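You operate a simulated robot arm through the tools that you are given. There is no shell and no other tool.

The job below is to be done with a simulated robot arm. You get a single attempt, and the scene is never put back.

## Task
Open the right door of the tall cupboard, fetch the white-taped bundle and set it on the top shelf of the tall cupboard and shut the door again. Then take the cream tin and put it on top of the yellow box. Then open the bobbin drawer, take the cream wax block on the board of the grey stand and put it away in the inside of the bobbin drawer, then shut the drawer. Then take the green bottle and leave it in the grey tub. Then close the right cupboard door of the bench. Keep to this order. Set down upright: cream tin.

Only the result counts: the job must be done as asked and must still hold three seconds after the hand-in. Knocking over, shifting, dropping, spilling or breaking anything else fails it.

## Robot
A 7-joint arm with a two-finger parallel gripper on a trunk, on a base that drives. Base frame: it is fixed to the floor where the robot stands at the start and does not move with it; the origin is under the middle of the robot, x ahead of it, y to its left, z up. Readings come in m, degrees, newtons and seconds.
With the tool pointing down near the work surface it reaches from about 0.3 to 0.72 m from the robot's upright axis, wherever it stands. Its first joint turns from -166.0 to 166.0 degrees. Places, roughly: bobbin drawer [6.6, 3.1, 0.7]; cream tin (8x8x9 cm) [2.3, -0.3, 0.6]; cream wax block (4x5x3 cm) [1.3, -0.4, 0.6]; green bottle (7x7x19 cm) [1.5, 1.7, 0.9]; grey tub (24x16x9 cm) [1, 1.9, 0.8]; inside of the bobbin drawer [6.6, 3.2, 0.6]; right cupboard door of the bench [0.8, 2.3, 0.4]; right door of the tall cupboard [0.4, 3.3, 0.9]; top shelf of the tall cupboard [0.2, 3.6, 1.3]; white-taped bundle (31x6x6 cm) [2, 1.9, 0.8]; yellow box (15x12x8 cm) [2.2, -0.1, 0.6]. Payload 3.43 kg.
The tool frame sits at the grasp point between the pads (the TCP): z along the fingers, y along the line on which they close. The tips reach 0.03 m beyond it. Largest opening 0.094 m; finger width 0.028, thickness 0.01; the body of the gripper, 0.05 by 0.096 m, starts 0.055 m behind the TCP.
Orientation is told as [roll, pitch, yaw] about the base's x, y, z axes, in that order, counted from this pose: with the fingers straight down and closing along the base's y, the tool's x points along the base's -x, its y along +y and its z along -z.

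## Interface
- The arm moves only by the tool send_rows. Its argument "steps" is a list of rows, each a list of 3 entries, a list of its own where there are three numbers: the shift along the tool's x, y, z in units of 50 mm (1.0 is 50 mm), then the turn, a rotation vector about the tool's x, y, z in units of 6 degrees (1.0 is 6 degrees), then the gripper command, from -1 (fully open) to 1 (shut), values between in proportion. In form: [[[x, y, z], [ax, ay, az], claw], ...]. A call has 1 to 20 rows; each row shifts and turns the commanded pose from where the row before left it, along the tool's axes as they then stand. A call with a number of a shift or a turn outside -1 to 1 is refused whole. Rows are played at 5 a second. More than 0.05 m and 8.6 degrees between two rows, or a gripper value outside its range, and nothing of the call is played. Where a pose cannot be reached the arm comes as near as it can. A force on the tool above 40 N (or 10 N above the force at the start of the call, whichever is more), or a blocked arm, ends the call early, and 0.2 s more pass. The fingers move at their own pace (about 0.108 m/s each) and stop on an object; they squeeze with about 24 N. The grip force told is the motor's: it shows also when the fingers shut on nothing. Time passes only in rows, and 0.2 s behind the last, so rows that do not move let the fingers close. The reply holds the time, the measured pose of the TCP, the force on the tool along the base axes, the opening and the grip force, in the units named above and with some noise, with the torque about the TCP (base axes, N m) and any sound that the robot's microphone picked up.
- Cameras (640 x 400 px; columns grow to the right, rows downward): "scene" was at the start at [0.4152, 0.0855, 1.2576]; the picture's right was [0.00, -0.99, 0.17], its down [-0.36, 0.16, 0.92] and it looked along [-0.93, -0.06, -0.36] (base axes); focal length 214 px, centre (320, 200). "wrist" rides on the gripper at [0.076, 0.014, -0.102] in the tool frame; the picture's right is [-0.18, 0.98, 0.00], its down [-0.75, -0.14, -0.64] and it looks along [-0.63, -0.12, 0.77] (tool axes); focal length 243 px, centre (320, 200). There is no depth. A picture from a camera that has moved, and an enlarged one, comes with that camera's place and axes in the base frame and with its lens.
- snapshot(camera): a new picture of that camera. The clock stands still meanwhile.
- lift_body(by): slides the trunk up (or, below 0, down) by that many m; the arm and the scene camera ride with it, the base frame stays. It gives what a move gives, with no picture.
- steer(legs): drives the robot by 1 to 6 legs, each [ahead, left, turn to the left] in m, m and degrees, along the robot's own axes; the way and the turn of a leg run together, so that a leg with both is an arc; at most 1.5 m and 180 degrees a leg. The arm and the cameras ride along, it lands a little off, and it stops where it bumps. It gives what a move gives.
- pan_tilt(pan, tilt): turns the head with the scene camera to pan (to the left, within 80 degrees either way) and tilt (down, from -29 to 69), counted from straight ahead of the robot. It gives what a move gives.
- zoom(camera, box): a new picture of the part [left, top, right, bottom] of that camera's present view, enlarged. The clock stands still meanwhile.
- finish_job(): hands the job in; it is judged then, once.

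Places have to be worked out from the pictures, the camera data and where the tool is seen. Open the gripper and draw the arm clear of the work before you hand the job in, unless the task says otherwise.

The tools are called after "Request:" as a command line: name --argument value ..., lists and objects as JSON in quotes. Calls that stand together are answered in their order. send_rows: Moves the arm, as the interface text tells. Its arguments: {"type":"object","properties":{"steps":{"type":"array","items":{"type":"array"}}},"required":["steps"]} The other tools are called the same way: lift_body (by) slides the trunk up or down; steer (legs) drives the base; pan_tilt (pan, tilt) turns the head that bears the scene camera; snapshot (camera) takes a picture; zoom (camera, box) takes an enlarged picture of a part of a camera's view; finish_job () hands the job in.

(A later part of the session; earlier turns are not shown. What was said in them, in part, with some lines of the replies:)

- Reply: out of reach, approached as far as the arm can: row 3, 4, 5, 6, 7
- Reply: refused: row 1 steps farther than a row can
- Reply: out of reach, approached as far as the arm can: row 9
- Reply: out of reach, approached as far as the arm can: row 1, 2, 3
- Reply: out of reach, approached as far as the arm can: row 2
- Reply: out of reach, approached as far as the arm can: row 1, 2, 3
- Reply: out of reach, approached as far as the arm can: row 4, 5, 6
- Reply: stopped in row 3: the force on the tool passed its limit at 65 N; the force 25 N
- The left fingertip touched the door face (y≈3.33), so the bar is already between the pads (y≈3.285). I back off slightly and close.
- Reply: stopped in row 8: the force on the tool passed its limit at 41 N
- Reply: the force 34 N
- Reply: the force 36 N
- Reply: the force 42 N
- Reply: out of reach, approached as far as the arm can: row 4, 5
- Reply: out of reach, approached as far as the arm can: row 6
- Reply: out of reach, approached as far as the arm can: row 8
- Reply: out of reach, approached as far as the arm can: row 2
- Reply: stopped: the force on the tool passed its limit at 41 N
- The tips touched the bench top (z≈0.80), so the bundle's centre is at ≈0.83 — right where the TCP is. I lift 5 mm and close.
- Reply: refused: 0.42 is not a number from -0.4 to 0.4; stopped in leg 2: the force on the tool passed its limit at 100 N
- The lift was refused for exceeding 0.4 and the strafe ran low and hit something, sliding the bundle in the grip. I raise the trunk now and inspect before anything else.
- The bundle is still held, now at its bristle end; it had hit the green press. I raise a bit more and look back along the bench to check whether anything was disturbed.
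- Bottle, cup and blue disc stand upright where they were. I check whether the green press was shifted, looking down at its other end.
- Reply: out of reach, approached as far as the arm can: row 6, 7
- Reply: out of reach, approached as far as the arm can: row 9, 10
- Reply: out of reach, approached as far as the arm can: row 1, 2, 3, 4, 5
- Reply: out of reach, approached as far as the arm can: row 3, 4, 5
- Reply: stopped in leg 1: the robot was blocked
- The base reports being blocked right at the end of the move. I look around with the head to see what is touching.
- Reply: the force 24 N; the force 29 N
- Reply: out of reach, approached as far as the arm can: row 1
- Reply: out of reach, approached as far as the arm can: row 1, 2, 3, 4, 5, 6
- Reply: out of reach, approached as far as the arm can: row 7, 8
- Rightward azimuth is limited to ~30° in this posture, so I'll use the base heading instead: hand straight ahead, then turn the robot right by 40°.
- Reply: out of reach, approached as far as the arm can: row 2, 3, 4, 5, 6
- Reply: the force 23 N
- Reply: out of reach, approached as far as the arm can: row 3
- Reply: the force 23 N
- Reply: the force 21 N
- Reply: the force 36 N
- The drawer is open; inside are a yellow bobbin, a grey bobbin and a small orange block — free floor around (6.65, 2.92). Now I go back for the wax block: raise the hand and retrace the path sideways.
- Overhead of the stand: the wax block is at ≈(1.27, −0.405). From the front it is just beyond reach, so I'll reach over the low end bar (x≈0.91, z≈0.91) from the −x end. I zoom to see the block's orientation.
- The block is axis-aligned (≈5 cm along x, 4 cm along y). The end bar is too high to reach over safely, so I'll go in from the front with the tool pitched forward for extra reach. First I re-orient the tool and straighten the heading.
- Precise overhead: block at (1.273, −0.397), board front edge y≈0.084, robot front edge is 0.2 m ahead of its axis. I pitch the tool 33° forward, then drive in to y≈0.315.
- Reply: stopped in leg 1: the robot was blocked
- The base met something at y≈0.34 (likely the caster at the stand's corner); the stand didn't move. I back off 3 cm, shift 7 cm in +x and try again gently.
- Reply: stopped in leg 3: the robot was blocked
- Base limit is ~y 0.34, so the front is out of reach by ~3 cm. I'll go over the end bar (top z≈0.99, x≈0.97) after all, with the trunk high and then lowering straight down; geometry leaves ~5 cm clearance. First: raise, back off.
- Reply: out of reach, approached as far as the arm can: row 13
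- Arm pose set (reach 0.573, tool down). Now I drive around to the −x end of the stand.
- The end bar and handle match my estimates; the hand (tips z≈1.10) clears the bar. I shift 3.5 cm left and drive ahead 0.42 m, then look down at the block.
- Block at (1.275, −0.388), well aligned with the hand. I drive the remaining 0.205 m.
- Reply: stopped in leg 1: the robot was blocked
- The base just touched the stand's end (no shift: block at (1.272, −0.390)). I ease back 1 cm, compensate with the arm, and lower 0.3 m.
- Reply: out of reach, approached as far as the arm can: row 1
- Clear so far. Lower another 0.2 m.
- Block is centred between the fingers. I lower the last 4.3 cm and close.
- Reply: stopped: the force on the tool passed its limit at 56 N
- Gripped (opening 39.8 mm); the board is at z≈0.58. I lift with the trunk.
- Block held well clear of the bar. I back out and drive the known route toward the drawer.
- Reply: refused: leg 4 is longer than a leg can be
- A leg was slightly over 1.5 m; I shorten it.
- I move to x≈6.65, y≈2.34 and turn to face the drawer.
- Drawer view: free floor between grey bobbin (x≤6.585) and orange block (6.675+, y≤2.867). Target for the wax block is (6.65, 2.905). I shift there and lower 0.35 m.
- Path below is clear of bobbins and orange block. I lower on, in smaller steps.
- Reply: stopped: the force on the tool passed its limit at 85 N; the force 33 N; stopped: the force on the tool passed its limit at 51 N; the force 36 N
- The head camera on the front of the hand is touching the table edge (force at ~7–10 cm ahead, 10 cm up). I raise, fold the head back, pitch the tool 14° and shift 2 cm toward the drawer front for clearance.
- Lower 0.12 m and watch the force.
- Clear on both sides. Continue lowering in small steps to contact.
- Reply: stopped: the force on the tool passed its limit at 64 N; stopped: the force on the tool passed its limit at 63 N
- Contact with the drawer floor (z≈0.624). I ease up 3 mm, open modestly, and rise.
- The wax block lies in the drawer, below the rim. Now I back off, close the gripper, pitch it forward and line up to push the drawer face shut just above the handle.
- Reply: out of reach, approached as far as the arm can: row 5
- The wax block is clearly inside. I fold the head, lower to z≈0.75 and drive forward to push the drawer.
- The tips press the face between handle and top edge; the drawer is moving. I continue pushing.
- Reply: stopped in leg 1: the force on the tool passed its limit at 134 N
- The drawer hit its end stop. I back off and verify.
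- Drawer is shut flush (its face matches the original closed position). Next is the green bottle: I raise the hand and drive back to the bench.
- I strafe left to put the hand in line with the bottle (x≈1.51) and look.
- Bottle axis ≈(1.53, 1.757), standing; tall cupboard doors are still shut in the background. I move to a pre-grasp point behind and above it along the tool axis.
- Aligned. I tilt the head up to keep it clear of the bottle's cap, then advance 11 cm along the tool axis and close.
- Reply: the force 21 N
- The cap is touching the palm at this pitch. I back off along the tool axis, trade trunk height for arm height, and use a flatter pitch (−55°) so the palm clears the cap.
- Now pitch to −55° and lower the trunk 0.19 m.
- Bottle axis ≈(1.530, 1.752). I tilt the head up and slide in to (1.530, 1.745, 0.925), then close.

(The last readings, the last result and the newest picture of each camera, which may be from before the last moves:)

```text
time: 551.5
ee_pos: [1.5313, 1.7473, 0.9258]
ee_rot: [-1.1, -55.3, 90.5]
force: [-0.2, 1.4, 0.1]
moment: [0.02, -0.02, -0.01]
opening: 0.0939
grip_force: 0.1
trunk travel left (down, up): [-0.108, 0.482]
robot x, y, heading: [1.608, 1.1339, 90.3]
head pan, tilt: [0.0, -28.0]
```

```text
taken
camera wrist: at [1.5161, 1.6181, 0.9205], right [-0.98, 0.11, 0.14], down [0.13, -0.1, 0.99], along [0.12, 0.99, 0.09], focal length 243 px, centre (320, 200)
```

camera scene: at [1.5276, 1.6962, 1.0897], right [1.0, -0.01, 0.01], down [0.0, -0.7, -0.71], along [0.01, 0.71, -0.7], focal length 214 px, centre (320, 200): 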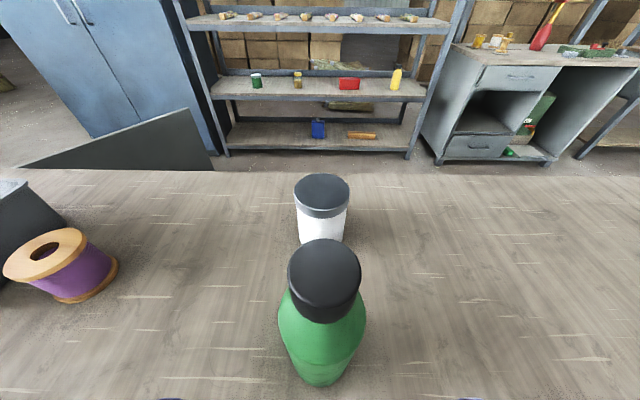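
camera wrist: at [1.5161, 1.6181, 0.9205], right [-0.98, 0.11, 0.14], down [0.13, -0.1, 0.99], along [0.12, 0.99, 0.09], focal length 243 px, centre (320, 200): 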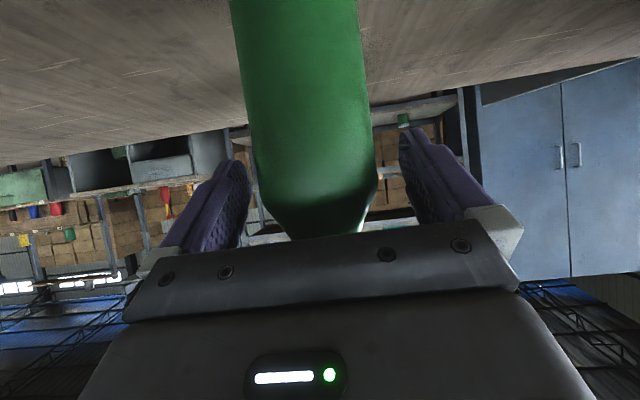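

No contact; the bottle sits slightly nearer the +x finger. I shift 7 mm and close.

Request:
send_rows --steps '[[[0, -0.14, 0], [0, 0, 0], -1], [[0, 0, 0], [0, 0, 0], -0.4], [[0, 0, 0], [0, 0, 0], 1], [[0, 0, 0], [0, 0, 0], 1], [[0, 0, 0], [0, 0, 0], 1]]'

Request:
snapshot --camera "wrist"

```text
time: 552.7
ee_pos: [1.538, 1.746, 0.926]
ee_rot: [-1.1, -55.4, 90.6]
force: [-2.0, -0.6, 2.4]
moment: [0.06, 0.14, 0.05]
opening: 0.0644
grip_force: 24.1
trunk travel left (down, up): [-0.108, 0.482]
robot x, y, heading: [1.6078, 1.1328, 89.8]
head pan, tilt: [0.0, -28.0]
```

```text
taken
camera wrist: at [1.523, 1.6172, 0.9205], right [-0.98, 0.11, 0.14], down [0.13, -0.1, 0.99], along [0.12, 0.99, 0.09], focal length 243 px, centre (320, 200)
```

wrist: 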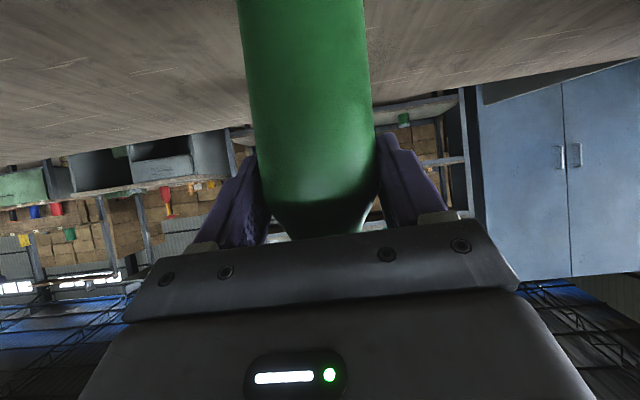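

Gripped (64 mm). I lift a bit with the trunk and check.

Request:
lift_body --by 0.06

Request:
snapshot --camera "wrist"

```text
time: 553.7
ee_pos: [1.5383, 1.746, 0.9865]
ee_rot: [-1.2, -55.3, 90.6]
force: [0.6, 0.6, -4.0]
moment: [-0.03, 0.0, 0.0]
opening: 0.0645
grip_force: 24.2
trunk travel left (down, up): [-0.168, 0.422]
robot x, y, heading: [1.6138, 1.1351, 90.1]
head pan, tilt: [0.0, -28.0]
```

```text
taken
camera wrist: at [1.5231, 1.6175, 0.98], right [-0.98, 0.11, 0.14], down [0.13, -0.1, 0.99], along [0.12, 0.99, 0.08], focal length 243 px, centre (320, 200)
```

wrist: 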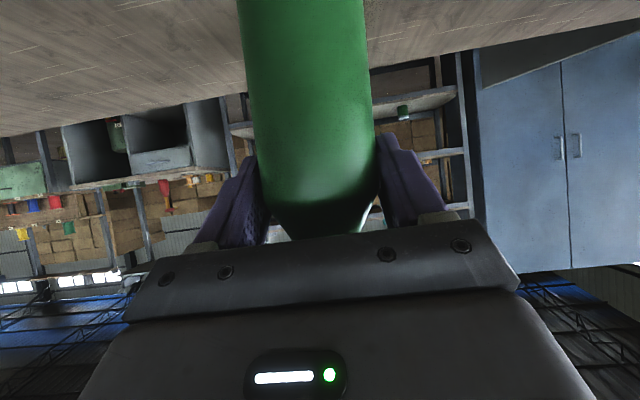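

Held (≈0.4 kg). I raise to z≈1.39, back off, strafe left past the bench end and go up the aisle.

Request:
lift_body --by 0.4

Request:
steer --legs '[[-0.2, 0, 0], [0, 1.47, 0], [0.85, 0, 0]]'

```text
time: 557.6
ee_pos: [1.5383, 1.745, 1.3857]
ee_rot: [-1.1, -55.5, 90.6]
force: [-0.3, -0.6, -4.6]
moment: [0.01, 0.02, 0.01]
opening: 0.0641
grip_force: 23.6
trunk travel left (down, up): [-0.568, 0.022]
robot x, y, heading: [1.6087, 1.1316, 90.2]
head pan, tilt: [0.0, -28.0]
```

```text
time: 570.1
ee_pos: [0.0815, 2.3939, 1.3849]
ee_rot: [-1.1, -55.4, 90.3]
force: [0.2, 0.7, -4.6]
moment: [0.01, 0.0, 0.05]
opening: 0.0641
grip_force: 24.1
trunk travel left (down, up): [-0.568, 0.022]
robot x, y, heading: [0.1466, 1.7795, 89.9]
head pan, tilt: [0.0, -28.0]
```

Now I turn right to face the bench end and look at the tub.

Request:
steer --legs '[[0, 0, -90]]'

Request:
pan_tilt --pan 0 --tilt 0

Request:
snapshot --camera "scene"

Request:
snapshot --camera "wrist"

```text
time: 574.4
ee_pos: [0.7612, 1.8459, 1.3849]
ee_rot: [-1.2, -55.3, 0.0]
force: [-0.8, -0.3, -3.8]
moment: [0.01, -0.01, 0.03]
opening: 0.0639
grip_force: 24.1
trunk travel left (down, up): [-0.568, 0.022]
robot x, y, heading: [0.1473, 1.7834, -0.2]
head pan, tilt: [0.0, -28.0]
```

```text
time: 575.3
ee_pos: [0.7608, 1.8462, 1.3865]
ee_rot: [-1.1, -55.4, 0.0]
force: [-0.3, 0.2, -4.3]
moment: [-0.02, 0.01, 0.01]
opening: 0.0639
grip_force: 24.2
trunk travel left (down, up): [-0.568, 0.022]
robot x, y, heading: [0.1504, 1.7804, -0.4]
head pan, tilt: [0.0, 0.0]
```

```text
taken
camera scene: at [0.7897, 1.8484, 1.499], right [-0.02, -1.0, 0.01], down [-0.57, 0.0, -0.82], along [0.82, -0.02, -0.57], focal length 214 px, centre (320, 200)
```

scene: 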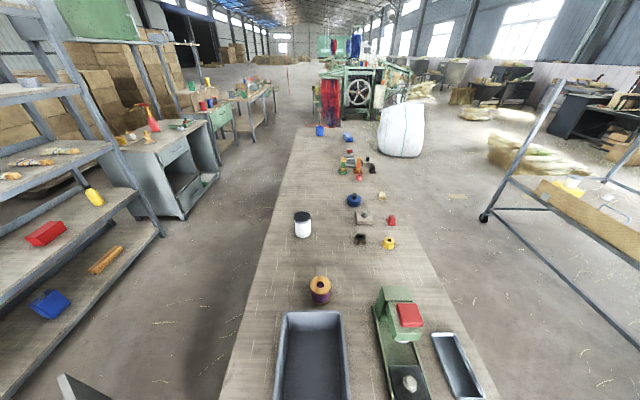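

```text
taken
camera wrist: at [0.6332, 1.8615, 1.3801], right [0.12, 0.98, 0.14], down [-0.1, -0.13, 0.99], along [0.99, -0.13, 0.09], focal length 243 px, centre (320, 200)
```

wrist: 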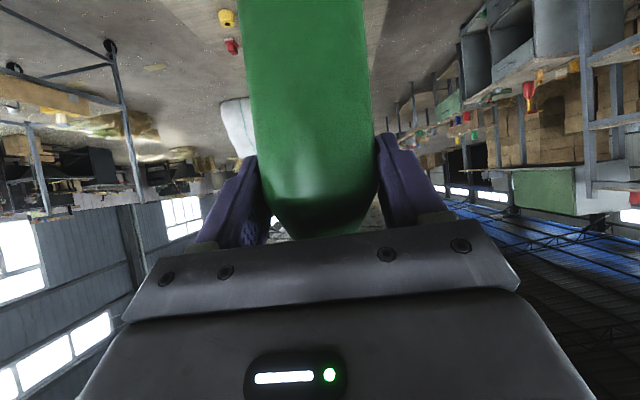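

Tub rim: x≈0.86–1.10, y≈1.77–1.94, z≈0.89. I drive ahead 0.21 m and 1 cm left to bring the bottle over its centre.

Request:
steer --legs '[[0.21, 0.011, 0.3]]'

Request:
lift_body --by -0.25

Request:
snapshot --camera "wrist"

Request:
pan_tilt --pan 0 --tilt 30

Request:
snapshot --camera "scene"

```text
time: 576.9
ee_pos: [0.9667, 1.8605, 1.385]
ee_rot: [-1.1, -55.2, 0.6]
force: [0.9, -0.5, -4.7]
moment: [-0.02, 0.03, 0.01]
opening: 0.064
grip_force: 24.1
trunk travel left (down, up): [-0.568, 0.022]
robot x, y, heading: [0.3557, 1.792, -0.2]
head pan, tilt: [0.0, 0.0]
```

```text
time: 579.5
ee_pos: [0.9656, 1.8614, 1.136]
ee_rot: [-1.1, -55.3, 0.5]
force: [-0.6, 0.7, -4.7]
moment: [0.01, 0.01, -0.02]
opening: 0.0641
grip_force: 23.9
trunk travel left (down, up): [-0.318, 0.272]
robot x, y, heading: [0.3562, 1.7928, 0.1]
head pan, tilt: [0.0, 0.0]
```

```text
taken
camera wrist: at [0.8388, 1.8754, 1.1302], right [0.11, 0.98, 0.14], down [-0.1, -0.13, 0.99], along [0.99, -0.12, 0.09], focal length 243 px, centre (320, 200)
```

wrist: 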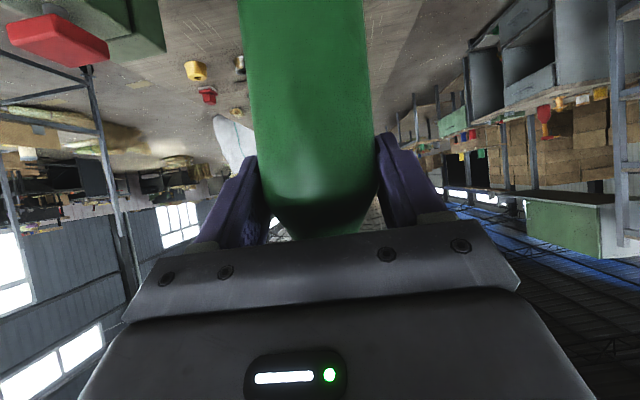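

```text
time: 580.5
ee_pos: [0.9654, 1.8606, 1.1342]
ee_rot: [-1.2, -55.4, 0.4]
force: [0.2, -0.4, -4.7]
moment: [0.01, 0.04, -0.01]
opening: 0.0639
grip_force: 24.5
trunk travel left (down, up): [-0.318, 0.272]
robot x, y, heading: [0.3545, 1.7938, -0.0]
head pan, tilt: [0.0, 30.0]
```

```text
taken
camera scene: at [0.9684, 1.8632, 1.2089], right [-0.01, -1.0, 0.01], down [-0.9, 0.0, -0.43], along [0.43, -0.01, -0.9], focal length 214 px, centre (320, 200)
```

scene: 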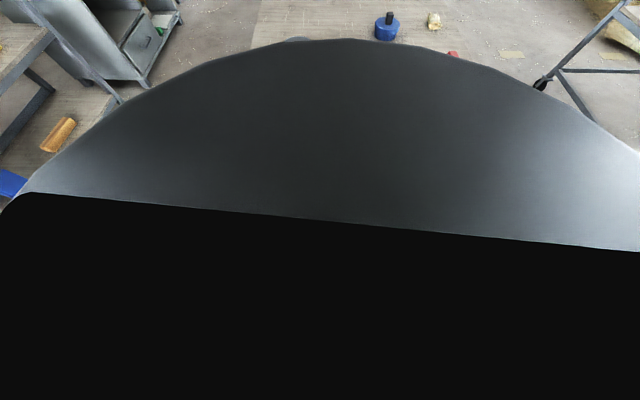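

I move the head away from the cap and check the tub from a slightly higher angle.

Request:
pan_tilt --pan 0 --tilt -5

Request:
snapshot --camera "scene"

```text
time: 581.5
ee_pos: [0.9676, 1.8599, 1.1358]
ee_rot: [-1.1, -55.5, 0.5]
force: [-0.2, 0.7, -4.3]
moment: [-0.02, 0.0, -0.01]
opening: 0.0638
grip_force: 23.6
trunk travel left (down, up): [-0.318, 0.272]
robot x, y, heading: [0.3556, 1.7934, 0.3]
head pan, tilt: [0.0, -5.0]
```

```text
taken
camera scene: at [0.9978, 1.8635, 1.2566], right [-0.01, -1.0, 0.01], down [-0.5, -0.01, -0.87], along [0.87, -0.01, -0.5], focal length 214 px, centre (320, 200)
```

scene: 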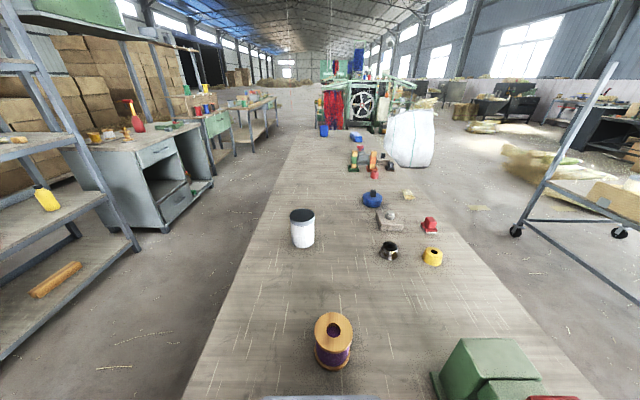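

Tub centre ≈(0.99, 1.862); bottle is well centred. I lower into the tub.

Request:
lift_body --by -0.16

Request:
lift_body --by -0.03

Request:
snapshot --camera "wrist"

```text
time: 583.3
ee_pos: [0.9658, 1.8611, 0.9757]
ee_rot: [-1.1, -55.4, 0.5]
force: [-0.1, -0.8, -4.2]
moment: [0.01, 0.05, -0.03]
opening: 0.064
grip_force: 24.0
trunk travel left (down, up): [-0.158, 0.432]
robot x, y, heading: [0.3564, 1.7912, -0.1]
head pan, tilt: [0.0, -5.0]
```

```text
time: 584.0
ee_pos: [0.9653, 1.86, 0.9454]
ee_rot: [-1.1, -55.3, 0.5]
force: [-0.2, 0.5, -4.2]
moment: [-0.01, 0.05, 0.02]
opening: 0.0637
grip_force: 24.1
trunk travel left (down, up): [-0.128, 0.462]
robot x, y, heading: [0.3519, 1.7925, -0.1]
head pan, tilt: [0.0, -5.0]
```

```text
taken
camera wrist: at [0.8386, 1.8753, 0.9402], right [0.11, 0.98, 0.14], down [-0.1, -0.13, 0.99], along [0.99, -0.12, 0.09], focal length 243 px, centre (320, 200)
```

wrist: 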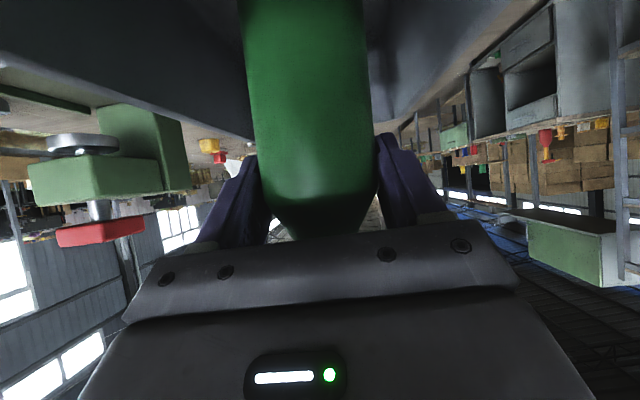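

Inside the tub now, not yet touching. I lower in small steps to contact.

Request:
lift_body --by -0.008

Request:
lift_body --by -0.006

```text
time: 584.6
ee_pos: [0.9652, 1.8603, 0.9382]
ee_rot: [-1.1, -55.4, 0.5]
force: [-0.1, -0.7, -3.9]
moment: [0.03, -0.02, 0.01]
opening: 0.064
grip_force: 24.6
trunk travel left (down, up): [-0.12, 0.47]
robot x, y, heading: [0.3553, 1.7854, -0.2]
head pan, tilt: [0.0, -5.0]
```

```text
time: 585.2
ee_pos: [0.9661, 1.8606, 0.9316]
ee_rot: [-1.2, -55.4, 0.6]
force: [-1.0, -0.1, -3.6]
moment: [-0.02, 0.0, 0.01]
opening: 0.0638
grip_force: 24.2
trunk travel left (down, up): [-0.114, 0.476]
robot x, y, heading: [0.3533, 1.7886, 0.0]
head pan, tilt: [0.0, -5.0]
```

Request:
lift_body --by -0.003

Request:
lift_body --by -0.003

```text
time: 585.7
ee_pos: [0.9662, 1.8603, 0.9316]
ee_rot: [-1.0, -55.7, 0.5]
force: [0.2, 0.7, 16.7]
moment: [-0.53, 0.06, -0.04]
opening: 0.0637
grip_force: 24.3
trunk travel left (down, up): [-0.111, 0.479]
robot x, y, heading: [0.3563, 1.7895, 0.2]
head pan, tilt: [0.0, -5.0]
```

```text
time: 586.3
ee_pos: [0.9674, 1.8622, 0.93]
ee_rot: [-0.7, -56.0, 0.4]
force: [-0.6, 0.9, 13.8]
moment: [-0.5, 0.02, -0.01]
opening: 0.0641
grip_force: 24.4
trunk travel left (down, up): [-0.108, 0.482]
robot x, y, heading: [0.3585, 1.7896, 0.1]
head pan, tilt: [0.0, -5.0]
stopped: the force on the tool passed its limit at 41 N (the readings are from after the stop); the commanded pose is now the measured one
```

Bottle stands on the tub floor. I ease 2 mm up, open, and withdraw along the tool axis.

Request:
lift_body --by 0.003

Request:
send_rows --steps '[[[0, 0, 0], [0, 0, 0], 0], [[0, 0, 0], [0, 0, 0], -0.8], [[0, 0, 0], [0, 0, 0], -0.8]]'

Request:
send_rows --steps '[[[0, 0, -0.5], [0, 0, 0], -0.8], [[0, 0, -0.8], [0, 0, 0], -0.8], [[0, 0, -0.8], [0, 0, 0], -0.8]]'

Request:
snapshot --camera "wrist"

Request:
snapshot --camera "scene"

```text
time: 586.8
ee_pos: [0.9669, 1.8617, 0.931]
ee_rot: [-1.0, -55.7, 0.4]
force: [0.8, 0.2, -1.0]
moment: [-0.1, 0.01, 0.02]
opening: 0.0642
grip_force: 23.5
trunk travel left (down, up): [-0.111, 0.479]
robot x, y, heading: [0.3525, 1.7894, -0.1]
head pan, tilt: [0.0, -5.0]
```

```text
time: 587.6
ee_pos: [0.9676, 1.8612, 0.9321]
ee_rot: [-0.9, -55.8, 0.3]
force: [-0.3, -0.1, -0.3]
moment: [-0.02, -0.01, -0.01]
opening: 0.0847
grip_force: 0.1
trunk travel left (down, up): [-0.111, 0.479]
robot x, y, heading: [0.3558, 1.7913, -0.4]
head pan, tilt: [0.0, -5.0]
```

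```text
time: 588.4
ee_pos: [0.8807, 1.8628, 0.9913]
ee_rot: [-0.8, -55.9, 0.4]
force: [0.4, -0.6, 0.0]
moment: [-0.02, 0.02, 0.03]
opening: 0.0844
grip_force: 0.0
trunk travel left (down, up): [-0.111, 0.479]
robot x, y, heading: [0.3515, 1.7896, 0.1]
head pan, tilt: [0.0, -5.0]
```

```text
taken
camera wrist: at [0.7531, 1.8773, 0.9848], right [0.11, 0.98, 0.14], down [-0.11, -0.13, 0.99], along [0.99, -0.12, 0.09], focal length 243 px, centre (320, 200)
```

wrist: 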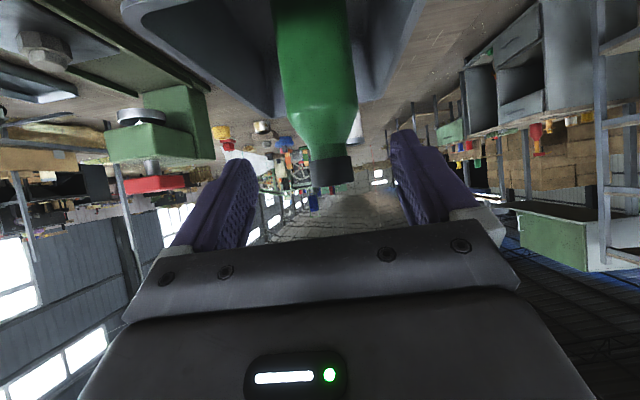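

```text
taken
camera scene: at [0.9112, 1.8654, 1.1125], right [-0.01, -1.0, 0.01], down [-0.49, -0.01, -0.87], along [0.87, -0.01, -0.49], focal length 214 px, centre (320, 200)
```

scene: 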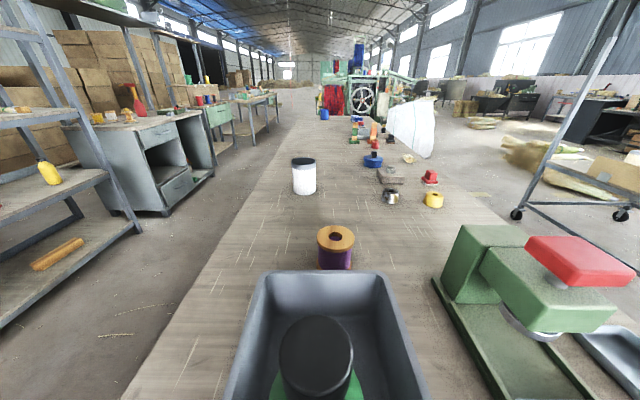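

The bottle stands upright in the tub. Last: the bench's rear door. I raise the hand, back out and drive into the aisle behind the bench.

Request:
lift_body --by 0.3

Request:
steer --legs '[[-0.3, 0, 0], [0, 1.06, 0], [0.45, 0, 0]]'

Request:
pan_tilt --pan -50 --tilt 10

Request:
snapshot --camera "scene"

```text
time: 591.4
ee_pos: [0.8813, 1.8633, 1.2905]
ee_rot: [-1.0, -55.7, 0.4]
force: [0.3, -0.7, -0.2]
moment: [0.01, -0.02, -0.04]
opening: 0.0847
grip_force: 0.0
trunk travel left (down, up): [-0.411, 0.179]
robot x, y, heading: [0.353, 1.7889, 0.3]
head pan, tilt: [0.0, -5.0]
```

```text
time: 600.8
ee_pos: [1.0272, 2.9134, 1.2909]
ee_rot: [-0.8, -55.7, 0.3]
force: [-0.4, 0.5, -0.3]
moment: [0.0, 0.01, 0.03]
opening: 0.0845
grip_force: 0.0
trunk travel left (down, up): [-0.411, 0.179]
robot x, y, heading: [0.4996, 2.8425, 0.2]
head pan, tilt: [0.0, -5.0]
```

```text
time: 602.0
ee_pos: [1.0262, 2.9121, 1.2915]
ee_rot: [-0.9, -55.8, 0.3]
force: [0.2, -0.6, 0.4]
moment: [-0.02, -0.05, -0.01]
opening: 0.0845
grip_force: 0.2
trunk travel left (down, up): [-0.411, 0.179]
robot x, y, heading: [0.4997, 2.8423, 0.0]
head pan, tilt: [-50.0, 10.0]
```

```text
taken
camera scene: at [1.0197, 2.844, 1.4089], right [-0.64, -0.63, 0.44], down [-0.65, 0.13, -0.75], along [0.42, -0.76, -0.49], focal length 214 px, centre (320, 200)
```

scene: 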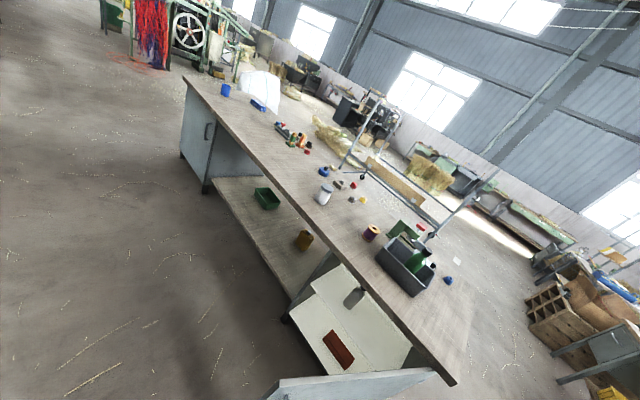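

The rear door is open about 55° (hinge ≈(0.70, 2.12), tip ≈(1.01, 2.56)). I set a compact pushing posture with closed fingers, then position the base facing the door's outer side.

Request:
send_rows --steps '[[[0, 0, 0], [0, 1, 0], 1], [[0, 0, 0], [0, 0.8, 0], 1], [[0.85, 0, 0.45], [0, 0, 0], 1], [[0.85, 0, 0.45], [0, 0, 0], 1], [[0.85, 0, 0.45], [0, 0, 0], 1], [[0.85, 0, 0.45], [0, 0, 0], 1], [[0.85, 0, 0.45], [0, 0, 0], 1]]'

Request:
steer --legs '[[0.08, 0, 0], [0, 0, -60]]'

Request:
pan_tilt --pan 0 --tilt 20

Request:
snapshot --camera "scene"

```text
time: 603.5
ee_pos: [0.953, 2.9111, 1.061]
ee_rot: [-0.7, -44.9, 0.0]
force: [-0.5, -0.4, 0.6]
moment: [-0.01, -0.02, -0.02]
opening: 0.0001
grip_force: 24.2
trunk travel left (down, up): [-0.411, 0.179]
robot x, y, heading: [0.4961, 2.8409, -0.4]
head pan, tilt: [-50.0, 10.0]
```

```text
time: 607.3
ee_pos: [0.8625, 2.4801, 1.0609]
ee_rot: [-0.7, -45.0, -60.2]
force: [-0.7, -0.8, 0.6]
moment: [-0.03, -0.03, 0.01]
opening: 0.0003
grip_force: 24.4
trunk travel left (down, up): [-0.411, 0.179]
robot x, y, heading: [0.5752, 2.8415, -60.4]
head pan, tilt: [-50.0, 10.0]
```

```text
time: 608.4
ee_pos: [0.8611, 2.4803, 1.061]
ee_rot: [-0.6, -45.0, -60.2]
force: [0.0, -0.2, 0.0]
moment: [0.01, -0.03, -0.03]
opening: 0.0
grip_force: 24.3
trunk travel left (down, up): [-0.411, 0.179]
robot x, y, heading: [0.5724, 2.8447, -60.4]
head pan, tilt: [0.0, 20.0]
```

```text
taken
camera scene: at [0.877, 2.4583, 1.1422], right [-0.87, -0.49, 0.01], down [-0.45, 0.79, -0.42], along [0.2, -0.37, -0.91], focal length 214 px, centre (320, 200)
```

scene: 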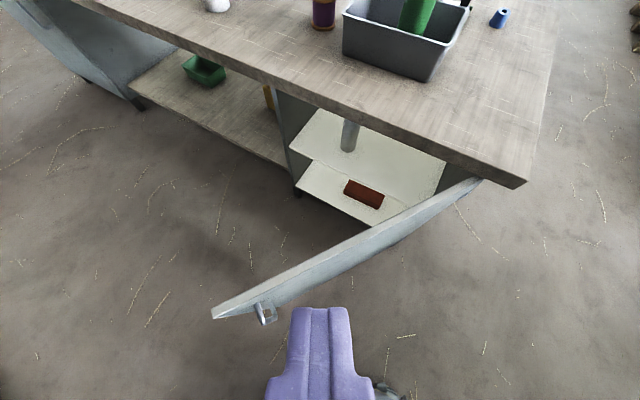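

Clear view: door from hinge (0.695, 2.09) to tip (1.015, 2.56), handle near the tip; my fingers are ~6 cm off its outer face. I lower the hand to z≈0.66.

Request:
pan_tilt --pan 0 --tilt 0

Request:
lift_body --by -0.4

Request:
snapshot --camera "wrist"

Request:
snapshot --camera "scene"

```text
time: 609.3
ee_pos: [0.8626, 2.4807, 1.0598]
ee_rot: [-0.7, -45.0, -60.2]
force: [-0.3, 1.3, 0.1]
moment: [0.02, -0.03, -0.01]
opening: 0.0003
grip_force: 23.3
trunk travel left (down, up): [-0.411, 0.179]
robot x, y, heading: [0.575, 2.8392, -60.3]
head pan, tilt: [0.0, 0.0]
```

```text
time: 613.1
ee_pos: [0.8619, 2.482, 0.6619]
ee_rot: [-0.7, -45.1, -60.2]
force: [-0.8, 0.6, -0.4]
moment: [0.0, -0.02, -0.01]
opening: 0.0001
grip_force: 23.9
trunk travel left (down, up): [-0.011, 0.579]
robot x, y, heading: [0.5734, 2.841, -60.4]
head pan, tilt: [0.0, 0.0]
```

```text
taken
camera wrist: at [0.8134, 2.5983, 0.6788], right [0.92, 0.37, 0.12], down [-0.08, -0.13, 0.99], along [0.38, -0.92, -0.1], focal length 243 px, centre (320, 200)
```

wrist: 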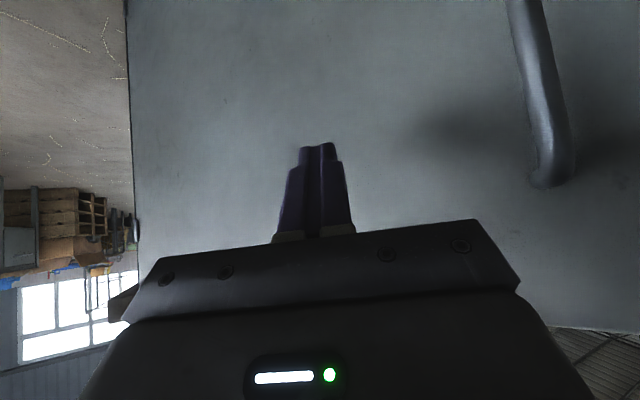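

```text
taken
camera scene: at [0.8873, 2.4405, 0.7673], right [-0.87, -0.49, 0.01], down [-0.35, 0.61, -0.71], along [0.34, -0.62, -0.71], focal length 214 px, centre (320, 200)
```

scene: 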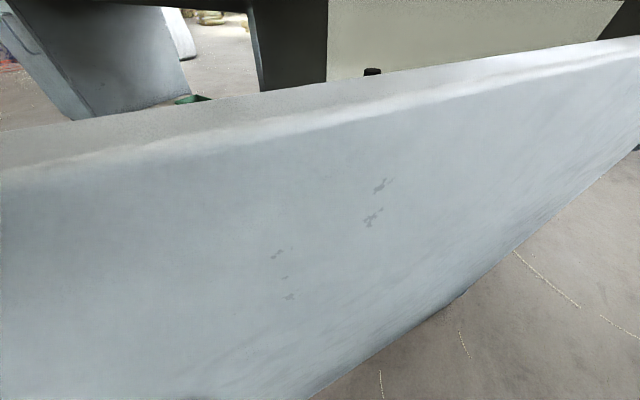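

Good. I fold the head and push by driving ahead.

Request:
pan_tilt --pan 0 --tilt 60

Request:
steer --legs '[[0.25, 0, 0]]'

Request:
snapshot --camera "wrist"

```text
time: 614.4
ee_pos: [0.8631, 2.4815, 0.6607]
ee_rot: [-0.6, -44.9, -60.2]
force: [-0.4, 0.0, 0.3]
moment: [-0.04, 0.04, 0.01]
opening: 0.0002
grip_force: 24.0
trunk travel left (down, up): [-0.011, 0.579]
robot x, y, heading: [0.5769, 2.8389, -60.4]
head pan, tilt: [0.0, 60.0]
```

```text
time: 616.2
ee_pos: [0.9872, 2.2606, 0.6604]
ee_rot: [-0.7, -45.0, -60.3]
force: [-0.1, -0.4, -0.4]
moment: [0.01, -0.02, -0.01]
opening: 0.0
grip_force: 24.1
trunk travel left (down, up): [-0.011, 0.579]
robot x, y, heading: [0.7015, 2.6192, -60.1]
head pan, tilt: [0.0, 60.0]
```

```text
taken
camera wrist: at [0.9382, 2.378, 0.6787], right [0.92, 0.37, 0.12], down [-0.08, -0.13, 0.99], along [0.38, -0.92, -0.09], focal length 243 px, centre (320, 200)
```

wrist: 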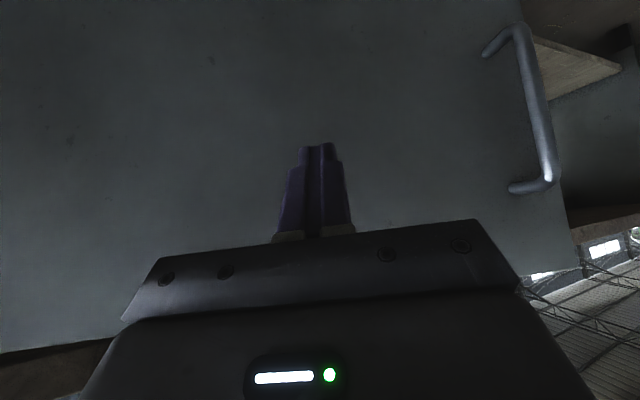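

The door swings along. Continue in smaller moves until it shuts.

Request:
steer --legs '[[0.09, 0, 0]]'

Request:
steer --legs '[[0.04, 0, 0]]'

Request:
snapshot --camera "wrist"

```text
time: 617.3
ee_pos: [1.0315, 2.1827, 0.6609]
ee_rot: [-0.7, -45.0, -60.2]
force: [0.5, 1.0, 0.3]
moment: [0.01, 0.01, -0.02]
opening: 0.0
grip_force: 23.8
trunk travel left (down, up): [-0.011, 0.579]
robot x, y, heading: [0.7465, 2.54, -60.4]
head pan, tilt: [0.0, 60.0]
```

```text
time: 618.2
ee_pos: [1.0524, 2.1476, 0.6609]
ee_rot: [-0.7, -45.1, -60.2]
force: [-0.3, 0.3, -0.1]
moment: [0.01, -0.01, 0.01]
opening: 0.0
grip_force: 24.1
trunk travel left (down, up): [-0.011, 0.579]
robot x, y, heading: [0.7692, 2.5056, -60.3]
head pan, tilt: [0.0, 60.0]
```

```text
taken
camera wrist: at [1.0029, 2.2642, 0.6787], right [0.92, 0.37, 0.12], down [-0.08, -0.13, 0.99], along [0.38, -0.92, -0.09], focal length 243 px, centre (320, 200)
```

wrist: 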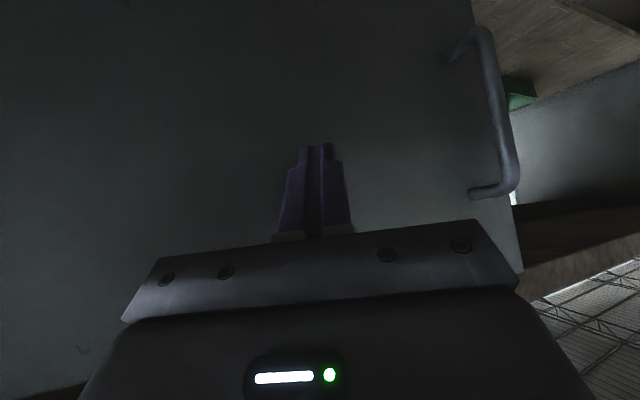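

Request:
steer --legs '[[0.025, 0, 0]]'

Request:
steer --legs '[[0.02, 0, 0]]'

Request:
snapshot --camera "wrist"

```text
time: 619.0
ee_pos: [1.0635, 2.1252, 0.6605]
ee_rot: [-0.7, -45.0, -60.2]
force: [0.6, 0.3, 0.1]
moment: [0.01, -0.03, -0.02]
opening: 0.0
grip_force: 23.5
trunk travel left (down, up): [-0.011, 0.579]
robot x, y, heading: [0.7814, 2.4846, -60.4]
head pan, tilt: [0.0, 60.0]
```

```text
time: 619.8
ee_pos: [1.0741, 2.1079, 0.661]
ee_rot: [-0.8, -44.9, -60.3]
force: [-0.4, 1.3, 0.0]
moment: [-0.01, 0.01, 0.03]
opening: 0.0
grip_force: 23.7
trunk travel left (down, up): [-0.011, 0.579]
robot x, y, heading: [0.7869, 2.4715, -60.5]
head pan, tilt: [0.0, 60.0]
```

```text
taken
camera wrist: at [1.0251, 2.2254, 0.6787], right [0.92, 0.37, 0.12], down [-0.08, -0.13, 0.99], along [0.38, -0.92, -0.09], focal length 243 px, centre (320, 200)
```

wrist: 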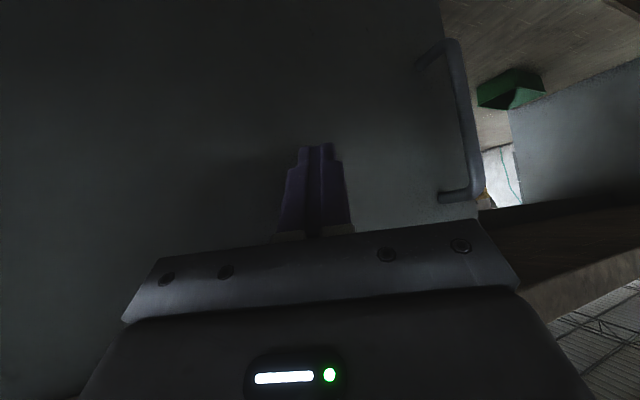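

Request:
steer --legs '[[0.02, 0, 0]]'

Request:
steer --legs '[[0.02, 0, 0]]'

Request:
snapshot --camera "wrist"

```text
time: 620.6
ee_pos: [1.0795, 2.1031, 0.661]
ee_rot: [-0.7, -44.9, -60.1]
force: [-1.9, 6.4, 3.3]
moment: [-1.0, -0.22, -0.23]
opening: 0.0
grip_force: 24.2
trunk travel left (down, up): [-0.011, 0.579]
robot x, y, heading: [0.7924, 2.4625, -60.3]
head pan, tilt: [0.0, 60.0]
stopped in leg 1: the force on the tool passed its limit at 64 N (the readings are from after the stop); the commanded pose is now the measured one
```

```text
time: 621.4
ee_pos: [1.0789, 2.1023, 0.6595]
ee_rot: [-1.0, -44.4, -60.0]
force: [-6.0, 18.5, 10.1]
moment: [-2.47, -0.42, -0.62]
opening: 0.0
grip_force: 24.1
trunk travel left (down, up): [-0.011, 0.579]
robot x, y, heading: [0.7992, 2.4575, -60.5]
head pan, tilt: [0.0, 60.0]
stopped in leg 1: the force on the tool passed its limit at 68 N (the readings are from after the stop); the commanded pose is now the measured one
```

```text
taken
camera wrist: at [1.0303, 2.219, 0.6787], right [0.92, 0.37, 0.12], down [-0.07, -0.14, 0.99], along [0.38, -0.92, -0.1], focal length 243 px, centre (320, 200)
```

wrist: 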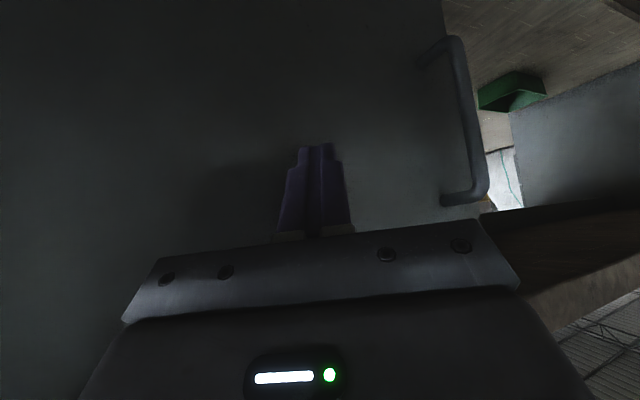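

The moment shows contact ~12 cm above the TCP — the hand met the bench-top overhang, not the door. I back off and check the door's state.

Request:
steer --legs '[[-0.2, 0, 0]]'

Request:
pan_tilt --pan 0 --tilt -10

Request:
snapshot --camera "scene"

```text
time: 623.0
ee_pos: [0.9801, 2.2763, 0.6588]
ee_rot: [-1.0, -44.3, -60.1]
force: [-0.4, -1.1, -0.2]
moment: [0.01, 0.02, 0.01]
opening: 0.0
grip_force: 24.0
trunk travel left (down, up): [-0.011, 0.579]
robot x, y, heading: [0.6974, 2.6317, -60.1]
head pan, tilt: [0.0, 60.0]
```

```text
time: 624.4
ee_pos: [0.9798, 2.2766, 0.6582]
ee_rot: [-0.9, -44.4, -60.0]
force: [0.4, 0.4, 0.3]
moment: [0.0, 0.01, -0.01]
opening: 0.0002
grip_force: 23.7
trunk travel left (down, up): [-0.011, 0.579]
robot x, y, heading: [0.6997, 2.6323, -60.4]
head pan, tilt: [0.0, -10.0]
```

```text
taken
camera scene: at [1.0089, 2.229, 0.7792], right [-0.87, -0.49, 0.01], down [-0.29, 0.5, -0.81], along [0.39, -0.71, -0.58], focal length 214 px, centre (320, 200)
```

scene: 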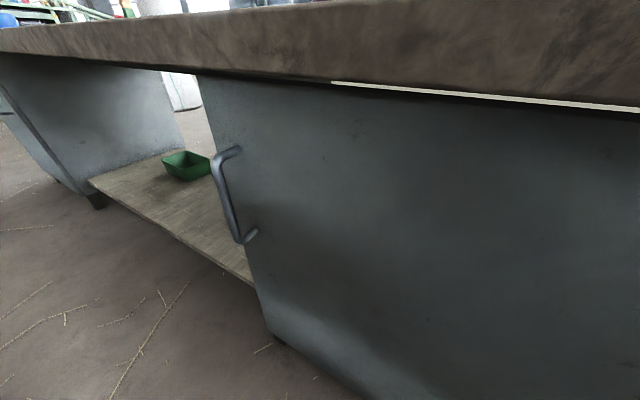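

The door is nearly shut. To finish I lower the hand well below the bench-top overhang and push again.

Request:
send_rows --steps '[[[0.7, 0, 0.7], [0, 0, 0], 1], [[0.7, 0, 0.7], [0, 0, 0], 1], [[0.7, 0, 0.7], [0, 0, 0], 1], [[0.7, 0, 0.7], [0, 0, 0], 1], [[0.35, 0, 0.35], [0, 0, 0], 1]]'

Request:
snapshot --camera "scene"

```text
time: 625.6
ee_pos: [1.0033, 2.2551, 0.5925]
ee_rot: [-0.9, -44.3, -59.9]
force: [-0.1, 0.7, 0.5]
moment: [-0.02, -0.03, 0.0]
opening: 0.0
grip_force: 24.4
out of reach, approached as far as the arm can: row 2, 3, 4, 5
trunk travel left (down, up): [-0.011, 0.579]
robot x, y, heading: [0.6946, 2.6323, -60.4]
head pan, tilt: [0.0, -10.0]
```

```text
taken
camera scene: at [1.0314, 2.2064, 0.7138], right [-0.87, -0.49, 0.01], down [-0.29, 0.5, -0.81], along [0.39, -0.71, -0.58], focal length 214 px, centre (320, 200)
```

scene: 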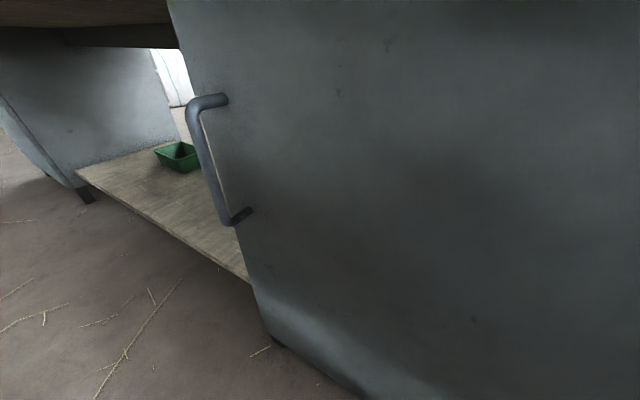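

Reach stops at z≈0.59; the head camera sits above the hand, so I roll the tool 90° to put the head at the side, then push again.

Request:
send_rows --steps '[[[0, 0, 0], [0, 0, -1], 1], [[0, 0, 0], [0, 0, -1], 1], [[0, 0, 0], [0, 0, -1], 1], [[0, 0, 0], [0, 0, -1], 1], [[0, 0, 0], [0, 0, -1], 1], [[0, 0, 0], [0, 0, -1], 1], [[0, 0, 0], [0, 0, -1], 1], [[0, 0, 0], [0, 0, -1], 1], [[0, 0, 0], [0, 0, -1], 1], [[0, 0, 0], [0, 0, -1], 1], [[0, 0, 0], [0, 0, -1], 1], [[0, 0, 0], [0, 0, -1], 1], [[0, 0, 0], [0, 0, -1], 1], [[0, 0, 0], [0, 0, -1], 1], [[0, 0, 0], [0, 0, -1], 1]]'

Request:
pan_tilt --pan 0 --tilt 20

Request:
snapshot --camera "scene"

Request:
snapshot --camera "wrist"

```text
time: 628.8
ee_pos: [1.0004, 2.2529, 0.5936]
ee_rot: [-44.2, 0.7, 29.5]
force: [-0.3, -0.8, -0.1]
moment: [0.03, 0.0, 0.0]
opening: 0.0
grip_force: 23.9
trunk travel left (down, up): [-0.011, 0.579]
robot x, y, heading: [0.6996, 2.6318, -60.1]
head pan, tilt: [0.0, -10.0]
```

```text
time: 629.7
ee_pos: [1.0017, 2.2532, 0.5927]
ee_rot: [-44.3, 0.6, 29.4]
force: [-0.6, 0.2, 0.3]
moment: [0.02, 0.01, -0.01]
opening: 0.0002
grip_force: 23.4
trunk travel left (down, up): [-0.011, 0.579]
robot x, y, heading: [0.6969, 2.6307, -60.3]
head pan, tilt: [0.0, 20.0]
```

```text
taken
camera scene: at [1.0559, 2.316, 0.6194], right [0.36, -0.62, 0.7], down [-0.93, -0.25, 0.25], along [0.02, -0.74, -0.67], focal length 214 px, centre (320, 200)
```

scene: 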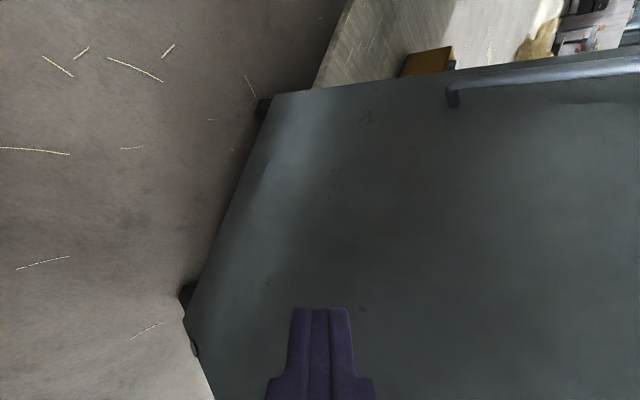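

```text
taken
camera wrist: at [0.8951, 2.2873, 0.6571], right [-0.19, 0.7, -0.69], down [0.49, 0.68, 0.55], along [0.85, -0.23, -0.47], focal length 243 px, centre (320, 200)
```

wrist: 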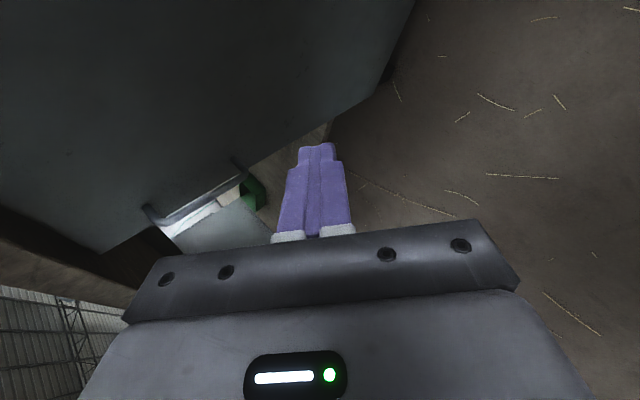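

The door's lower edge runs along y≈2.075 at both ends, i.e. practically closed. I give one last gentle push below the overhang to be sure.

Request:
steer --legs '[[0.15, 0, 0]]'

Request:
steer --legs '[[0.03, 0, 0]]'

```text
time: 631.1
ee_pos: [1.0743, 2.1224, 0.5937]
ee_rot: [-44.4, 0.7, 29.3]
force: [0.3, 1.3, 0.1]
moment: [-0.01, -0.05, -0.04]
opening: 0.0
grip_force: 24.1
trunk travel left (down, up): [-0.011, 0.579]
robot x, y, heading: [0.7741, 2.5014, -60.2]
head pan, tilt: [0.0, 20.0]
```

```text
time: 631.9
ee_pos: [1.0896, 2.0976, 0.5937]
ee_rot: [-44.3, 0.7, 29.4]
force: [-0.3, 0.4, 0.2]
moment: [-0.02, -0.01, 0.01]
opening: 0.0
grip_force: 23.5
trunk travel left (down, up): [-0.011, 0.579]
robot x, y, heading: [0.7884, 2.4733, -60.1]
head pan, tilt: [0.0, 20.0]
```

Request:
steer --legs '[[0.02, 0, 0]]'

Request:
snapshot --camera "scene"

```text
time: 632.7
ee_pos: [1.0995, 2.0821, 0.5922]
ee_rot: [-44.2, 0.7, 29.5]
force: [-10.9, 22.1, -3.1]
moment: [0.44, 0.17, -0.28]
opening: 0.0001
grip_force: 23.8
trunk travel left (down, up): [-0.011, 0.579]
robot x, y, heading: [0.797, 2.4561, -60.5]
head pan, tilt: [0.0, 20.0]
```

```text
taken
camera scene: at [1.1538, 2.1443, 0.6187], right [0.36, -0.62, 0.7], down [-0.93, -0.25, 0.26], along [0.02, -0.74, -0.67], focal length 214 px, centre (320, 200)
```

scene: 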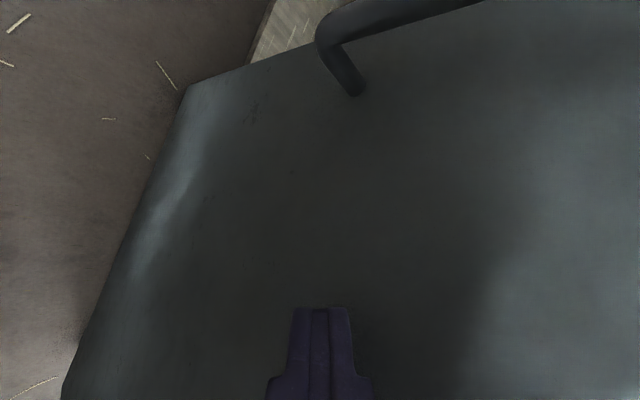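

Firm contact at the fingertip against the shut door (25 N). I back off, open the gripper and take a final look.

Request:
steer --legs '[[-0.3, 0, 0]]'

Request:
send_rows --steps '[[[0, 0, -0.8], [0, 0, 0], -1], [[0, 0, -0.8], [0, 0, 0], -1]]'

Request:
lift_body --by 0.4

Request:
pan_tilt --pan 30 --tilt 20

Request:
snapshot --camera "scene"

```text
time: 634.8
ee_pos: [0.9487, 2.3448, 0.5918]
ee_rot: [-44.0, 0.7, 29.5]
force: [0.6, 0.5, -0.4]
moment: [0.02, 0.01, 0.0]
opening: 0.0
grip_force: 23.9
trunk travel left (down, up): [-0.011, 0.579]
robot x, y, heading: [0.6466, 2.7213, -60.0]
head pan, tilt: [0.0, 20.0]
```

```text
time: 635.4
ee_pos: [0.9214, 2.3911, 0.6498]
ee_rot: [-44.0, 0.7, 29.4]
force: [-0.9, 0.2, 0.8]
moment: [0.02, -0.02, 0.02]
opening: 0.0941
grip_force: 0.1
trunk travel left (down, up): [-0.011, 0.579]
robot x, y, heading: [0.6444, 2.7245, -60.1]
head pan, tilt: [0.0, 20.0]
```

```text
time: 639.2
ee_pos: [0.9214, 2.3928, 1.0498]
ee_rot: [-44.1, 0.6, 29.5]
force: [-0.4, 0.5, -0.8]
moment: [-0.04, -0.01, -0.01]
opening: 0.094
grip_force: 0.0
trunk travel left (down, up): [-0.411, 0.179]
robot x, y, heading: [0.6459, 2.72, -60.0]
head pan, tilt: [0.0, 20.0]
```

```text
time: 640.2
ee_pos: [0.9211, 2.3915, 1.0505]
ee_rot: [-44.1, 0.7, 29.5]
force: [0.0, -0.2, -0.3]
moment: [0.02, -0.01, 0.04]
opening: 0.094
grip_force: 0.1
trunk travel left (down, up): [-0.411, 0.179]
robot x, y, heading: [0.6464, 2.7166, -60.1]
head pan, tilt: [30.0, 20.0]
```

```text
taken
camera scene: at [0.9553, 2.4908, 1.0518], right [0.48, -0.84, 0.24], down [-0.86, -0.39, 0.34], along [-0.2, -0.37, -0.91], focal length 214 px, centre (320, 200)
```

scene: 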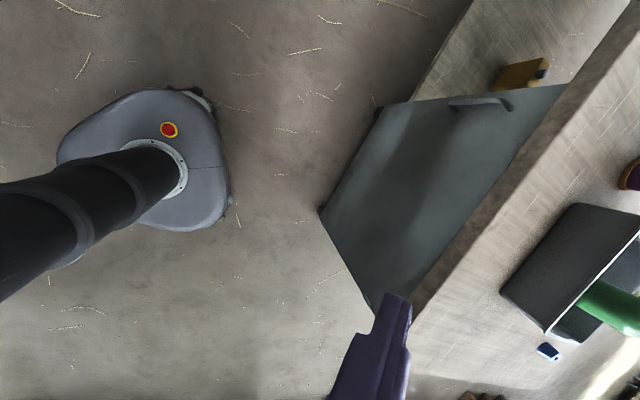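

The rear door is shut flush. One last check of the tub and bench top before handing in.

Request:
pan_tilt --pan 60 --tilt -10

Request:
snapshot --camera "scene"

Request:
pan_tilt --pan 60 --tilt 40

Request:
snapshot --camera "scene"

Request:
snapshot --camera "wrist"

```text
time: 641.1
ee_pos: [0.9209, 2.3925, 1.0506]
ee_rot: [-44.0, 0.7, 29.5]
force: [-0.1, -0.5, -0.1]
moment: [0.04, 0.01, 0.04]
opening: 0.0938
grip_force: 0.2
trunk travel left (down, up): [-0.411, 0.179]
robot x, y, heading: [0.6446, 2.719, -59.9]
head pan, tilt: [60.0, -10.0]
```

```text
taken
camera scene: at [0.9742, 2.5541, 1.0604], right [0.47, -0.84, -0.27], down [-0.88, -0.44, -0.15], along [0.01, 0.31, -0.95], focal length 214 px, centre (320, 200)
```

scene: 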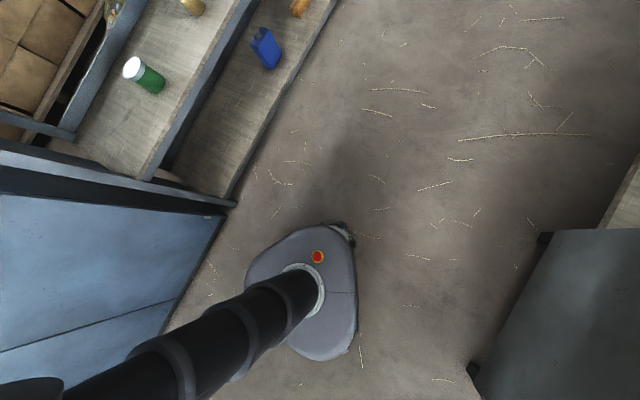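

```text
time: 642.3
ee_pos: [0.9216, 2.3921, 1.0501]
ee_rot: [-44.1, 0.7, 29.5]
force: [0.1, 0.5, -0.5]
moment: [0.01, -0.03, -0.04]
opening: 0.0943
grip_force: 0.1
trunk travel left (down, up): [-0.411, 0.179]
robot x, y, heading: [0.6407, 2.7209, -60.1]
head pan, tilt: [60.0, 40.0]
```

```text
taken
camera scene: at [0.9055, 2.5156, 1.0607], right [0.47, -0.84, -0.27], down [-0.57, -0.53, 0.63], along [-0.67, -0.14, -0.73], focal length 214 px, centre (320, 200)
```

scene: 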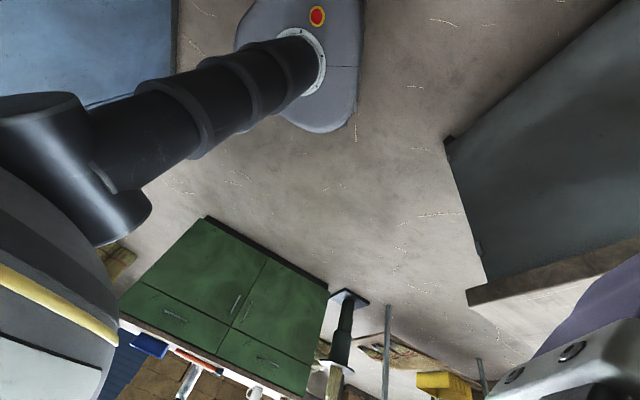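

```text
taken
camera wrist: at [0.8157, 2.4253, 1.1134], right [-0.19, 0.7, -0.69], down [0.49, 0.67, 0.55], along [0.85, -0.23, -0.48], focal length 243 px, centre (320, 200)
```

wrist: 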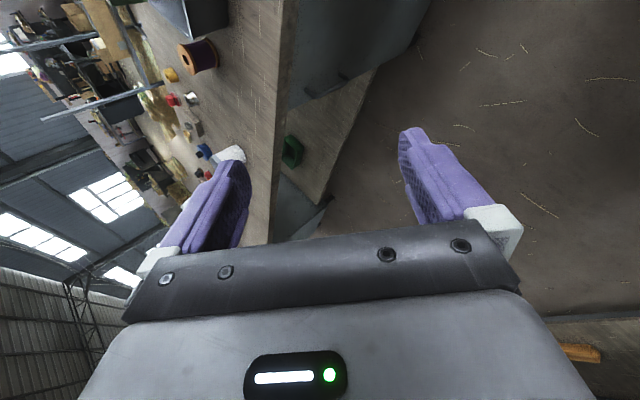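

All steps look done: tall cupboard shut with the bundle on the top shelf, tin on the yellow box, wax block in the shut drawer, bottle in the tub, and the bench door shut. The gripper is open and clear, so I hand in.

Request:
finish_job

```text
The job is handed in.
```

I carried out all five parts in the order you gave and handed the job in. No verdict came back. One low-height collision during the run could count against it.

| Part | State when I last saw it |
|---|---|
| White-taped bundle | On the top shelf, just inside the front edge; right door shut |
| Cream tin | Standing upright on the yellow box |
| Cream wax block | In the bobbin drawer; drawer pushed to its end stop and flush |
| Green bottle | Standing in the grey tub |
| Right cupboard door of the bench | Shut, checked with a final push of about 25 N |

Some contacts along the way could count as disturbing other things:

- **Green press:** While carrying the bundle I drove sideways at low height and ran into the press, with a force peak of about 100 N. The bundle slid in the grip. Afterwards the press and everything near it stood upright, and their positions matched earlier pictures. That check is only good to 2–3 cm, so a small shift of the press can't be ruled out.
- **Bench top:** While closing the last door the hand pushed against the rear overhang twice, at up to about 68 N. I saw no sign that anything moved.
- **Grey stand:** The base touched it gently several times. The stand showed no sign of having moved.
- **Drawer table:** The head camera touched its edge once, at up to 85 N, before I changed the approach.
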